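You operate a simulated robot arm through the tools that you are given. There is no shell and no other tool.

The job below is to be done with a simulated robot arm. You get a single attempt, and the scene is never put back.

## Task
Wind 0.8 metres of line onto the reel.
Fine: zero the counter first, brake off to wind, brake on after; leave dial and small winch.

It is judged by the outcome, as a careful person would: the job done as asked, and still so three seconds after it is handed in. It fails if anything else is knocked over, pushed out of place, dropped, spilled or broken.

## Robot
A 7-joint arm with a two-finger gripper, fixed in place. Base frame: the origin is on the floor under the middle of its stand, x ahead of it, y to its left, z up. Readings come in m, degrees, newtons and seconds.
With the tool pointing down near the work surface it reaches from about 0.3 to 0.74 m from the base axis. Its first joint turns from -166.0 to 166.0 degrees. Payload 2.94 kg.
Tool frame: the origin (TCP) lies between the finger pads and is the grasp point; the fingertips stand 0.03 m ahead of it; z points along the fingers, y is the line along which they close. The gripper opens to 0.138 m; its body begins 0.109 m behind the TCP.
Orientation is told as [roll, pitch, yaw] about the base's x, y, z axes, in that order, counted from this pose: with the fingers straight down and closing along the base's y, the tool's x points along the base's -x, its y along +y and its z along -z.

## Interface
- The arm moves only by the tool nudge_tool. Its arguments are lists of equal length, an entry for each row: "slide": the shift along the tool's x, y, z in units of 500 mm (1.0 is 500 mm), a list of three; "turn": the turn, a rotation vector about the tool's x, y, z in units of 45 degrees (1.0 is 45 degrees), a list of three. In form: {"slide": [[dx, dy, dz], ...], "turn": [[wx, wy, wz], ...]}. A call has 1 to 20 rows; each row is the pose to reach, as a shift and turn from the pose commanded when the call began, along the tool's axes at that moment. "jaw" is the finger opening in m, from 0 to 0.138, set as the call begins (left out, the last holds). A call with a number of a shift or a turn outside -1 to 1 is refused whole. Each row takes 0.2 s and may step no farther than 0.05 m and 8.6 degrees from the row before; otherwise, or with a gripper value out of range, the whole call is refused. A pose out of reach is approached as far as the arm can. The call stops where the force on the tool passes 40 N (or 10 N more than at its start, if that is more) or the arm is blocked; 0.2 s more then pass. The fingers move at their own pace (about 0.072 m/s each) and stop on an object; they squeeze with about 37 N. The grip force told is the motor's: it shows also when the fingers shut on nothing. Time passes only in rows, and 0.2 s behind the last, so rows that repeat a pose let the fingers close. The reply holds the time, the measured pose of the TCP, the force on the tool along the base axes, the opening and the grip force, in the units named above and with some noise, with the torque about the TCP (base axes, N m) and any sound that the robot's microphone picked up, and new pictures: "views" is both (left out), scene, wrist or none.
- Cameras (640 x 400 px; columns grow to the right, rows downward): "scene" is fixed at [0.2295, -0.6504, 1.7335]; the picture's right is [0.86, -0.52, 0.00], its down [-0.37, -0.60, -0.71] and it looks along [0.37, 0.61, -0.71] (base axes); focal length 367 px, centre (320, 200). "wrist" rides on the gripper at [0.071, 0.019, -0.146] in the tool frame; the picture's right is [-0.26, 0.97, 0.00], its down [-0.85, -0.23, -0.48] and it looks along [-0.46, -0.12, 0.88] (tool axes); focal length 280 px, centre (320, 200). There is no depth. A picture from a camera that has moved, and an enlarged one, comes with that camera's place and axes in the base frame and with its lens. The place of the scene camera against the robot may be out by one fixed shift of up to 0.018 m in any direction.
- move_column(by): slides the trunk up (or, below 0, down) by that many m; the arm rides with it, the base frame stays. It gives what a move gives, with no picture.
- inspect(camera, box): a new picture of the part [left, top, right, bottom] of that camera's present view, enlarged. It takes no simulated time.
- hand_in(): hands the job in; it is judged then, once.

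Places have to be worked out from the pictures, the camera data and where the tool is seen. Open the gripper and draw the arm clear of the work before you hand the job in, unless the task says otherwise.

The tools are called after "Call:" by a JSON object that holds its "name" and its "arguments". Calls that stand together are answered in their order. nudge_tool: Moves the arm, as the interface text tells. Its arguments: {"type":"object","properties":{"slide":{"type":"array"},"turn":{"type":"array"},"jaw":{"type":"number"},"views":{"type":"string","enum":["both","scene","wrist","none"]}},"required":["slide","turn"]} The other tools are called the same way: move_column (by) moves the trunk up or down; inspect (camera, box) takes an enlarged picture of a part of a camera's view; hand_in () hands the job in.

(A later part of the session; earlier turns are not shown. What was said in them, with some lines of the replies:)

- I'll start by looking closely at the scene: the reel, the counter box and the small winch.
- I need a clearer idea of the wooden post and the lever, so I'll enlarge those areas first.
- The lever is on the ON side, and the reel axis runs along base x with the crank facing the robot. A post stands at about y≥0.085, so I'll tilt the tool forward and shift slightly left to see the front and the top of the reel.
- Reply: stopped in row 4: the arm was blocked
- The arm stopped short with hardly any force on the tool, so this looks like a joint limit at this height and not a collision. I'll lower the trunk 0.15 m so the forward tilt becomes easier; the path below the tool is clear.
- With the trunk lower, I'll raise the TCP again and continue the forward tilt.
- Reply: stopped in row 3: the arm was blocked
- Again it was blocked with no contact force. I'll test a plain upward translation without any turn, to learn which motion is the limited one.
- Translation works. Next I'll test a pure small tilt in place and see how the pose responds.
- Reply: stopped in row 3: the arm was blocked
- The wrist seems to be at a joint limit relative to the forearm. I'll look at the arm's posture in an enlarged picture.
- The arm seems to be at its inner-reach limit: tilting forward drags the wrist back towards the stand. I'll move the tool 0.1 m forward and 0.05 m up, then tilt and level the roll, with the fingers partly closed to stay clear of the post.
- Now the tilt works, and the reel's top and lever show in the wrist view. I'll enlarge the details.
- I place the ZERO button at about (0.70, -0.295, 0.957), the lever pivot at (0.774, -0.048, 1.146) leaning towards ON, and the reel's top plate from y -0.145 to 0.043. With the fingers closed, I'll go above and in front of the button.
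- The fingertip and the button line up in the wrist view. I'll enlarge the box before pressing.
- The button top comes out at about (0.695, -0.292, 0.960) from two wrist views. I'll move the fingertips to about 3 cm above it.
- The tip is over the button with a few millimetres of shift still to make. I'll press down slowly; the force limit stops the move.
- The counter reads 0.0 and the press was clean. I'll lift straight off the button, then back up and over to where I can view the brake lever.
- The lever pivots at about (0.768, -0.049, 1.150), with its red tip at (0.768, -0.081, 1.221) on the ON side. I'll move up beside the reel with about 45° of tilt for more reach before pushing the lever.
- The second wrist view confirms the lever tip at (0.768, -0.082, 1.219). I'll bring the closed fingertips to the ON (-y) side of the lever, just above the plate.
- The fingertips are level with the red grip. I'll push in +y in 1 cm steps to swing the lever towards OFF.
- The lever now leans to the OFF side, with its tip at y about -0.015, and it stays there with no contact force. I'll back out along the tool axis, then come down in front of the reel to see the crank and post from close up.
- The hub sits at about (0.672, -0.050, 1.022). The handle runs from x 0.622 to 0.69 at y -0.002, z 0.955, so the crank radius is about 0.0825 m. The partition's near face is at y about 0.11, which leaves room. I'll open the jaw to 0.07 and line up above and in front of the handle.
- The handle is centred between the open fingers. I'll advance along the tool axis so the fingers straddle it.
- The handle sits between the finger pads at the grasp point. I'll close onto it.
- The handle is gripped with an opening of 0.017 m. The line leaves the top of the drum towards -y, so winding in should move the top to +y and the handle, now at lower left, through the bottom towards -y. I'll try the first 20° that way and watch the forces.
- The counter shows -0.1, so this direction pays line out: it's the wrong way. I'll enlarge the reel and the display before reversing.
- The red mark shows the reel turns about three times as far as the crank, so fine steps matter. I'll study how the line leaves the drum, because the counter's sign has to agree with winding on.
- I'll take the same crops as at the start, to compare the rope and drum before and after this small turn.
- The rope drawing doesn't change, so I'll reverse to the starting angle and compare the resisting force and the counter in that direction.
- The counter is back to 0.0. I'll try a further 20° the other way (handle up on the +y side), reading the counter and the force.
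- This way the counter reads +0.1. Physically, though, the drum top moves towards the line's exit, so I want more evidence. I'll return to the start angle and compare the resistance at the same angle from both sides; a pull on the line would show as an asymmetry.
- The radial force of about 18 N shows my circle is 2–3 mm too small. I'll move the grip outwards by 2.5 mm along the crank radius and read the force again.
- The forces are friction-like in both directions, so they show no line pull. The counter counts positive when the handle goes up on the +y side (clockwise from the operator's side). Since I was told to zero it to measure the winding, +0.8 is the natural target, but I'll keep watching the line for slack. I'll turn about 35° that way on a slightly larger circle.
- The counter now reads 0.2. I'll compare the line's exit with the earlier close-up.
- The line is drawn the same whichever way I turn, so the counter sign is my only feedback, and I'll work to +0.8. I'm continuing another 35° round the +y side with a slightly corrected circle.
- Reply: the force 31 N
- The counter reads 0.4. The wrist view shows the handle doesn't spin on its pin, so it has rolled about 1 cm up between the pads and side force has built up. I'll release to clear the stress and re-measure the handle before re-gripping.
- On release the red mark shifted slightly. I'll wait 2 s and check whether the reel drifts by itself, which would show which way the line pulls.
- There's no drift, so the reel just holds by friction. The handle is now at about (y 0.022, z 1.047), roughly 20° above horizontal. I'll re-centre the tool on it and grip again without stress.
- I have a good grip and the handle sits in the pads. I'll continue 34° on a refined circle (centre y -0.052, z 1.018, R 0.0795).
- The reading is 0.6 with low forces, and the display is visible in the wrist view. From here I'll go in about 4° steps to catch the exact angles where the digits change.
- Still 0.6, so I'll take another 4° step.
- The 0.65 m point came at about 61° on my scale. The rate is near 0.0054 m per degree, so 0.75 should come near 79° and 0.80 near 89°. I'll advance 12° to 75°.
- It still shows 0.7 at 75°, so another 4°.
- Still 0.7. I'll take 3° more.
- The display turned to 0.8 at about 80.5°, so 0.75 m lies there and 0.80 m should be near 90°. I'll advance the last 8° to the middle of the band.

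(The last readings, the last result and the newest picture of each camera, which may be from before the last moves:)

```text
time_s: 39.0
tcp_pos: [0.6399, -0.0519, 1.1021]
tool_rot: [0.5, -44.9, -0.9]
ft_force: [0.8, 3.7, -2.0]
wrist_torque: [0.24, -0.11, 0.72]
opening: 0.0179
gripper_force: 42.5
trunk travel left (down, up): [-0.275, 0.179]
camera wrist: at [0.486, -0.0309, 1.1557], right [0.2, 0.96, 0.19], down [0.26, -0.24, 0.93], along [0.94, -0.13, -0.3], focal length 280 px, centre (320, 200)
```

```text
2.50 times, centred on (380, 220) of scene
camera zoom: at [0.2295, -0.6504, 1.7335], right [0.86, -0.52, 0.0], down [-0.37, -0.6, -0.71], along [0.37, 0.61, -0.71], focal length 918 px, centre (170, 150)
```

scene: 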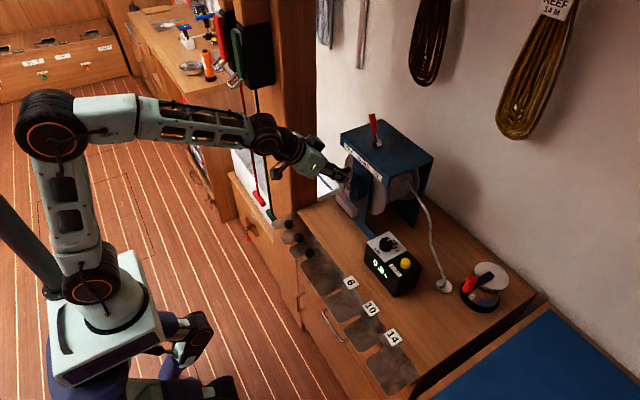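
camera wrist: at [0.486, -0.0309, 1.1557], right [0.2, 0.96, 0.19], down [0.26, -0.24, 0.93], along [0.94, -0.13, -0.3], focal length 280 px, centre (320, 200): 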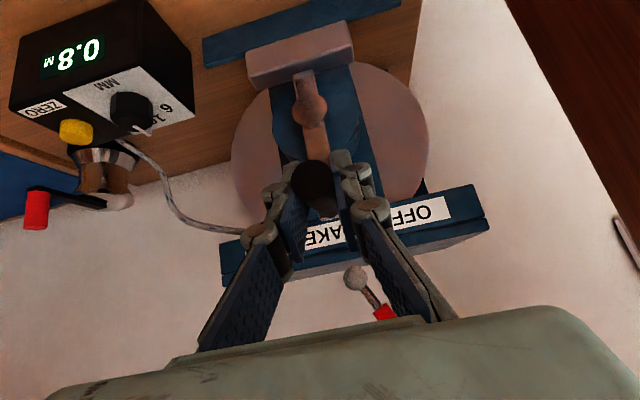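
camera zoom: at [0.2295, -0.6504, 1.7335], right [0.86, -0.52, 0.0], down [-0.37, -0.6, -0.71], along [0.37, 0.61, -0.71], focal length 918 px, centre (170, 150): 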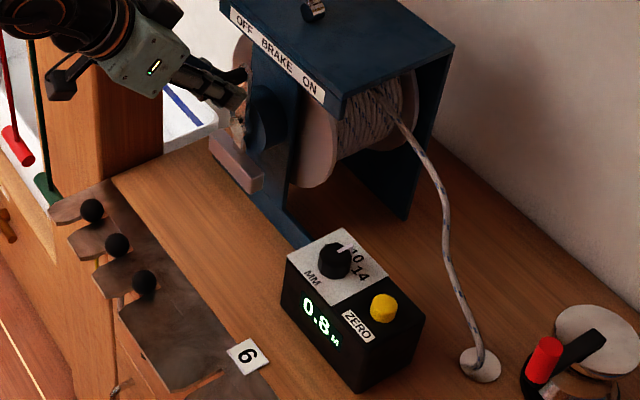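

The counter shows 0.8, close to mid-band, with small forces. I'll open the jaw to release the handle and check that nothing moves.

Call:
{"name": "nudge_tool", "arguments": {"slide": [[0, 0, 0], [0, 0, 0], [0, 0, 0]], "turn": [[0, 0, 0], [0, 0, 0], [0, 0, 0]], "jaw": 0.06, "views": "both"}}

Call:
{"name": "inspect", "arguments": {"camera": "wrist", "box": [200, 20, 480, 320]}}

```text
time_s: 39.8
tcp_pos: [0.6379, -0.0506, 1.1031]
tool_rot: [0.5, -44.9, -1.0]
ft_force: [1.3, -0.3, 0.4]
wrist_torque: [0.02, -0.01, -0.01]
opening: 0.0602
gripper_force: 0.1
trunk travel left (down, up): [-0.275, 0.179]
camera wrist: at [0.4858, -0.032, 1.156], right [0.2, 0.96, 0.19], down [0.26, -0.24, 0.94], along [0.94, -0.13, -0.3], focal length 280 px, centre (320, 200)
```

scene: 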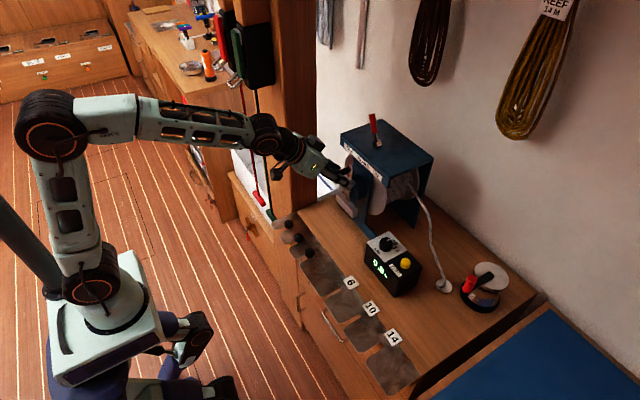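
wrist: 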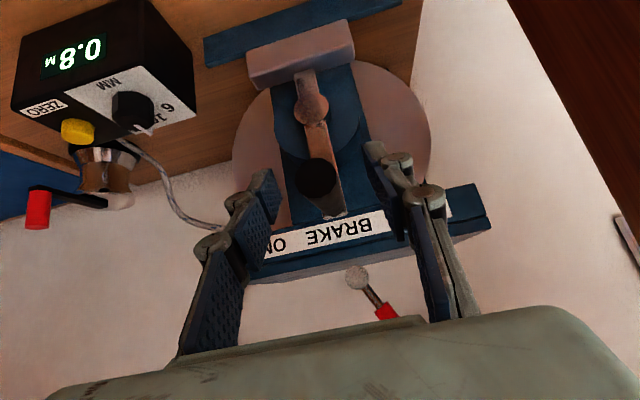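

```text
1.33 times, centred on (340, 170) of wrist
camera zoom: at [0.4858, -0.032, 1.156], right [0.2, 0.96, 0.19], down [0.26, -0.24, 0.94], along [0.94, -0.13, -0.3], focal length 374 px, centre (293, 240)
```

zoom: 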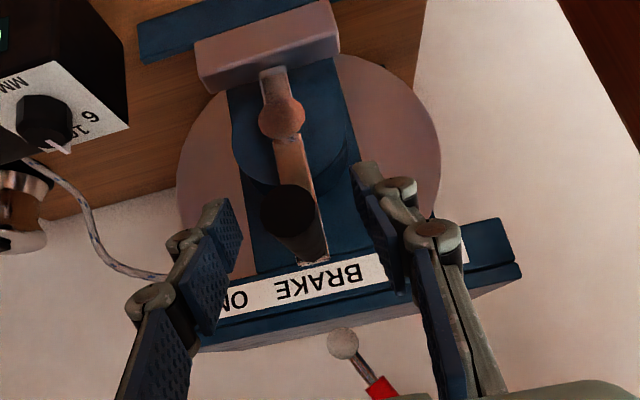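

The reel stayed at 0.8 after release. Next I'll back away from the handle and go up over the plate with the fingers open 0.07, so they can straddle the brake lever and push it back to ON.

Call:
{"name": "nudge_tool", "arguments": {"slide": [[0, 0, -0.1], [0, 0, -0.2], [-0.068, 0.0118, -0.2638], [-0.1554, 0.0326, -0.2954], [-0.2444, 0.0456, -0.2716], [-0.3194, 0.0508, -0.2192]], "turn": [[0, 0, 0], [0, 0, 0], [0, 0, 0], [0, 0, 0], [0, 0, 0], [0, 0, 0]], "jaw": 0.07, "views": "both"}}

```text
time_s: 41.2
tcp_pos: [0.6748, -0.0298, 1.2938]
tool_rot: [0.4, -44.8, -1.0]
ft_force: [-0.1, 0.2, -0.2]
wrist_torque: [0.01, -0.03, -0.03]
opening: 0.0701
gripper_force: 0.0
trunk travel left (down, up): [-0.275, 0.179]
camera wrist: at [0.5212, -0.0099, 1.3463], right [0.2, 0.96, 0.19], down [0.26, -0.24, 0.93], along [0.94, -0.13, -0.3], focal length 280 px, centre (320, 200)
```

scene: 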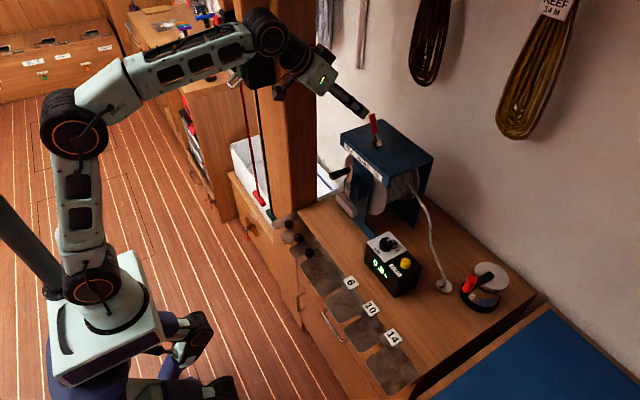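
wrist: 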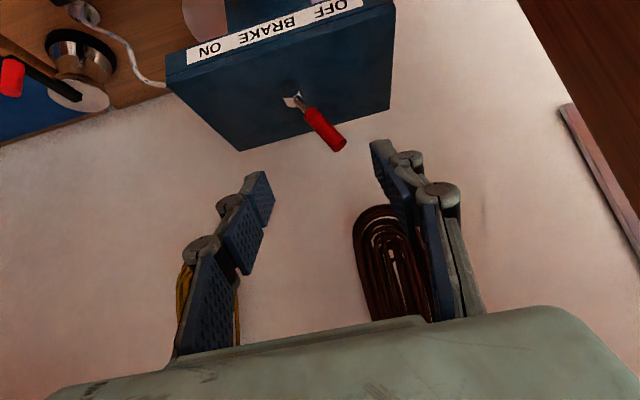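

The lever is between the open fingers in view, with its tip at y about -0.018. I'll advance along the tool axis to straddle it.

Call:
{"name": "nudge_tool", "arguments": {"slide": [[-0.0002, 0, 0.0765], [-0.0004, 0.0005, 0.153], [-0.0006, 0.001, 0.2294]], "turn": [[0, 0, 0], [0, 0, 0], [0, 0, 0]], "views": "both"}}

```text
time_s: 42.0
tcp_pos: [0.756, -0.0278, 1.211]
tool_rot: [0.6, -44.9, -1.0]
ft_force: [0.1, 0.2, -0.8]
wrist_torque: [0.0, 0.01, 0.02]
opening: 0.0697
gripper_force: 0.0
trunk travel left (down, up): [-0.275, 0.179]
camera wrist: at [0.6023, -0.0084, 1.265], right [0.2, 0.96, 0.19], down [0.26, -0.24, 0.93], along [0.94, -0.13, -0.3], focal length 280 px, centre (320, 200)
```

scene: 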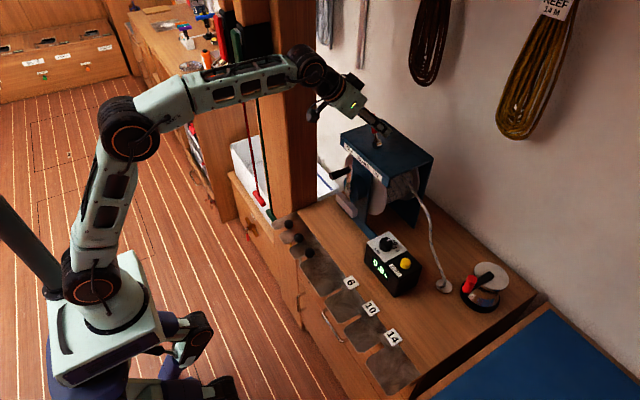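
wrist: 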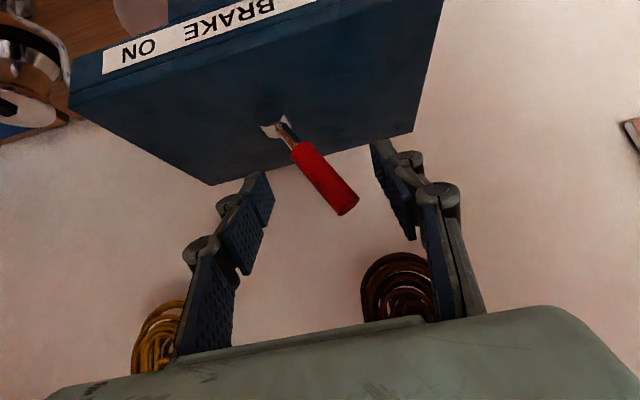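

The lever is between the fingers. I'll push towards -y in 1 cm steps until it tips over to the ON side.

Call:
{"name": "nudge_tool", "arguments": {"slide": [[0, -0.02, 0], [0, -0.04, 0], [0, -0.06, 0], [0, -0.08, 0], [0, -0.1, 0], [0, -0.12, 0], [0, -0.136, 0]], "turn": [[0, 0, 0], [0, 0, 0], [0, 0, 0], [0, 0, 0], [0, 0, 0], [0, 0, 0], [0, 0, 0]], "views": "both"}}

```text
time_s: 43.6
tcp_pos: [0.7556, -0.0949, 1.2128]
tool_rot: [0.6, -44.9, -1.0]
ft_force: [0.2, 1.0, -0.2]
wrist_torque: [0.0, 0.01, -0.04]
opening: 0.0705
gripper_force: 0.1
trunk travel left (down, up): [-0.275, 0.179]
camera wrist: at [0.6023, -0.0752, 1.2661], right [0.2, 0.96, 0.19], down [0.26, -0.24, 0.93], along [0.94, -0.13, -0.3], focal length 280 px, centre (320, 200)
```

scene: 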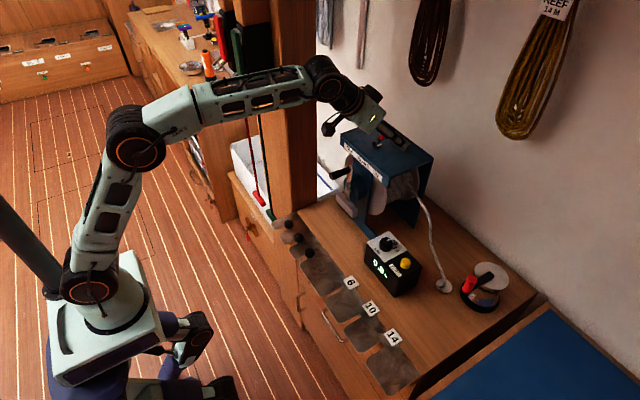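
wrist: 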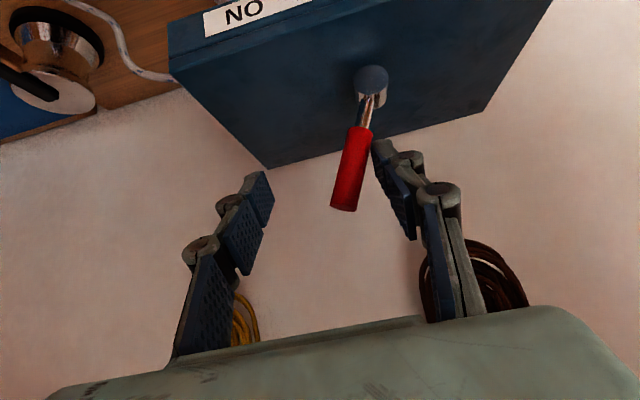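

The lever is back on the ON side, with its tip at y about -0.084. I'll ease off slightly, withdraw along the tool axis and draw the arm clear.

Call:
{"name": "nudge_tool", "arguments": {"slide": [[0, 0.014, 0], [0, 0.014, -0.1], [0, 0.014, -0.2], [0.029, 0.0146, -0.2828], [0.0786, 0.0136, -0.3604], [0.142, -0.0034, -0.424]], "turn": [[0, 0, 0], [0, 0, 0], [0, 0, 0], [0, 0, 0], [0, 0, 0], [0, 0, 0]], "views": "both"}}

Call:
{"name": "inspect", "arguments": {"camera": "scene", "box": [320, 100, 520, 320]}}

Call:
{"name": "inspect", "arguments": {"camera": "scene", "box": [355, 225, 435, 300]}}

Call:
{"name": "inspect", "arguments": {"camera": "scene", "box": [335, 115, 415, 165]}}

```text
time_s: 45.0
tcp_pos: [0.5536, -0.0961, 1.3127]
tool_rot: [0.5, -44.9, -0.9]
ft_force: [0.0, 0.3, 0.1]
wrist_torque: [0.01, 0.01, 0.02]
opening: 0.07
gripper_force: 0.0
trunk travel left (down, up): [-0.275, 0.179]
camera wrist: at [0.4002, -0.0761, 1.3649], right [0.2, 0.96, 0.19], down [0.26, -0.24, 0.94], along [0.94, -0.13, -0.3], focal length 280 px, centre (320, 200)
```

scene: 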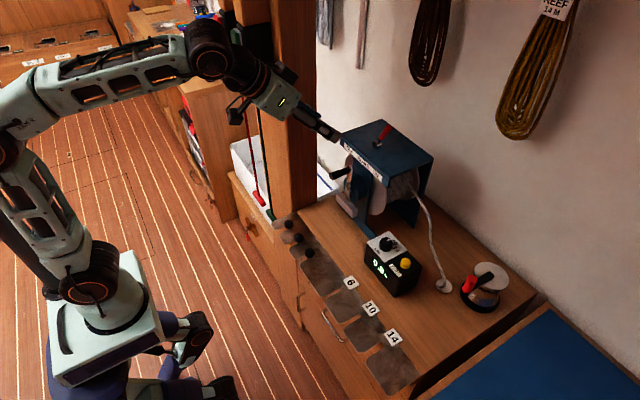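
wrist: 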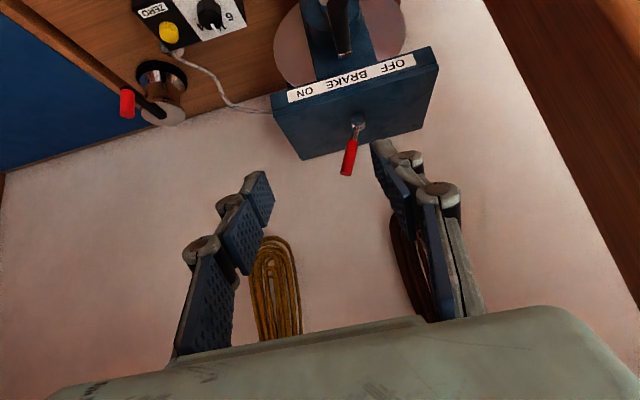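

```text
1.82 times, centred on (420, 210) of scene
camera zoom: at [0.2295, -0.6504, 1.7335], right [0.86, -0.52, 0.0], down [-0.37, -0.6, -0.71], along [0.37, 0.61, -0.71], focal length 668 px, centre (138, 182)
```

zoom: 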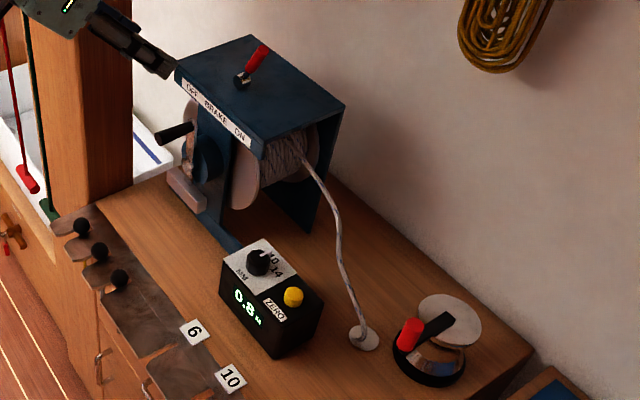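

```text
5.33 times, centred on (395, 262) of scene
camera zoom: at [0.2295, -0.6504, 1.7335], right [0.86, -0.52, 0.0], down [-0.37, -0.6, -0.71], along [0.37, 0.61, -0.71], focal length 1958 px, centre (-80, -133)
```

zoom: 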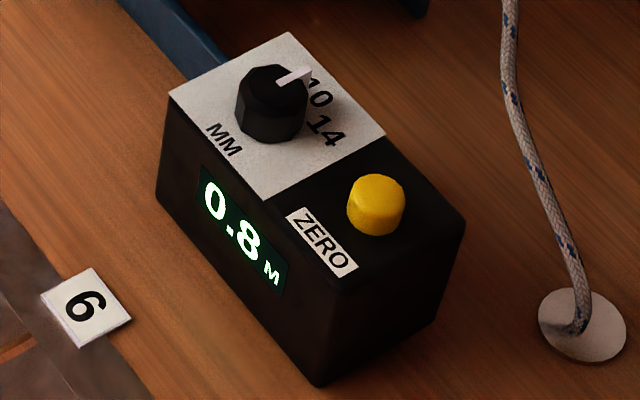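

```text
8.00 times, centred on (375, 140) of scene
camera zoom: at [0.2295, -0.6504, 1.7335], right [0.86, -0.52, 0.0], down [-0.37, -0.6, -0.71], along [0.37, 0.61, -0.71], focal length 2938 px, centre (-120, 680)
```

zoom: 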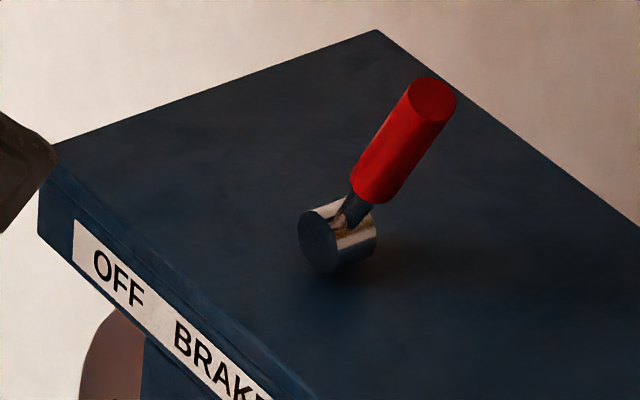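

The counter shows 0.8 M, the lever is exactly as it was in the ON position, and the dial, winch and everything else look undisturbed. I'll draw the arm further back with the gripper open and take a last look.

Call:
{"name": "nudge_tool", "arguments": {"slide": [[0.0142, 0, -0.033], [0.0284, 0, -0.066], [0.0426, 0, -0.099], [0.0426, 0, -0.099], [0.0426, 0, -0.099], [0.0426, 0, -0.099]], "turn": [[0, 0.111, 0], [0, 0.222, 0], [0, 0.333, 0], [0, 0.333, 0], [0, 0.333, 0], [0, 0.333, 0]], "jaw": 0.1, "views": "both"}}

Call:
{"name": "inspect", "arguments": {"camera": "scene", "box": [320, 100, 520, 320]}}

```text
time_s: 46.4
tcp_pos: [0.5059, -0.0961, 1.3325]
tool_rot: [0.3, -29.9, -0.8]
ft_force: [-0.1, 0.5, -0.1]
wrist_torque: [-0.01, -0.01, 0.02]
opening: 0.1
gripper_force: 0.1
trunk travel left (down, up): [-0.275, 0.179]
camera wrist: at [0.371, -0.0765, 1.4235], right [0.24, 0.96, 0.14], down [0.5, -0.24, 0.83], along [0.84, -0.13, -0.53], focal length 280 px, centre (320, 200)
```

scene: 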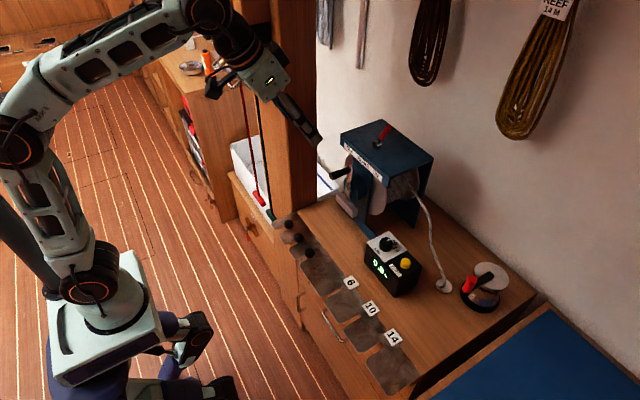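
wrist: 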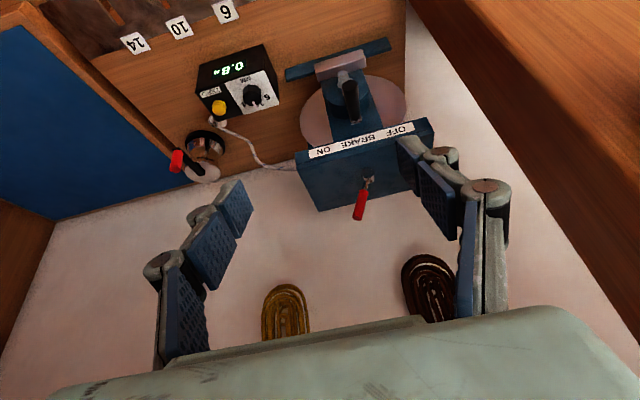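

```text
1.82 times, centred on (420, 210) of scene
camera zoom: at [0.2295, -0.6504, 1.7335], right [0.86, -0.52, 0.0], down [-0.37, -0.6, -0.71], along [0.37, 0.61, -0.71], focal length 668 px, centre (138, 182)
```

zoom: 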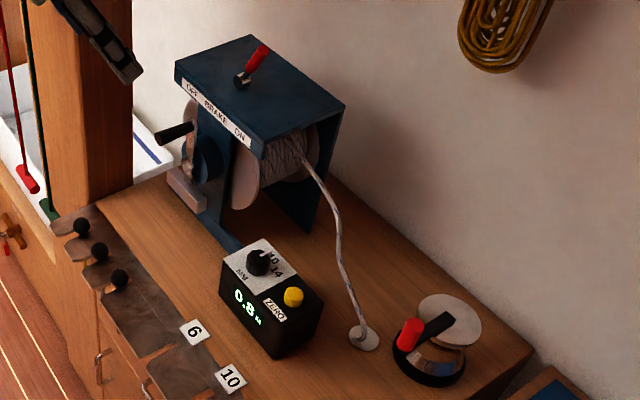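

The counter holds at 0.8 M, the brake is on, and the dial and small winch look untouched. The arm is clear with the gripper open, so I'm handing in.

Call:
{"name": "hand_in", "arguments": {}}

```text
The job is handed in.
```

The counter reads 0.8 m on the reel and the brake is back on, but I could not confirm that turning this way winds the line on.

- **Order:** I pressed ZERO until the counter read 0.0 and moved the brake to OFF. I then cranked to 0.8 m, let go of the handle and moved the brake back to ON. The reading held at 0.8 after I let go.
- **Direction:** I went by the counter's sign. My first 20° went the other way and showed -0.1, so I turned back to 0.0 and went the positive way. The line leaves the drum over the top, and that geometry suggests positive may be paying out. The line itself did not visibly move in either direction.
- **Amount:** The counter reads to 0.1 m. From where the digits changed, I put the true amount within a couple of centimetres of 0.80 m, assuming the display rounds.
- **Left alone:** I did not touch the dial or the small winch, and nothing else appears to have been moved. The arm is drawn back with the gripper open.
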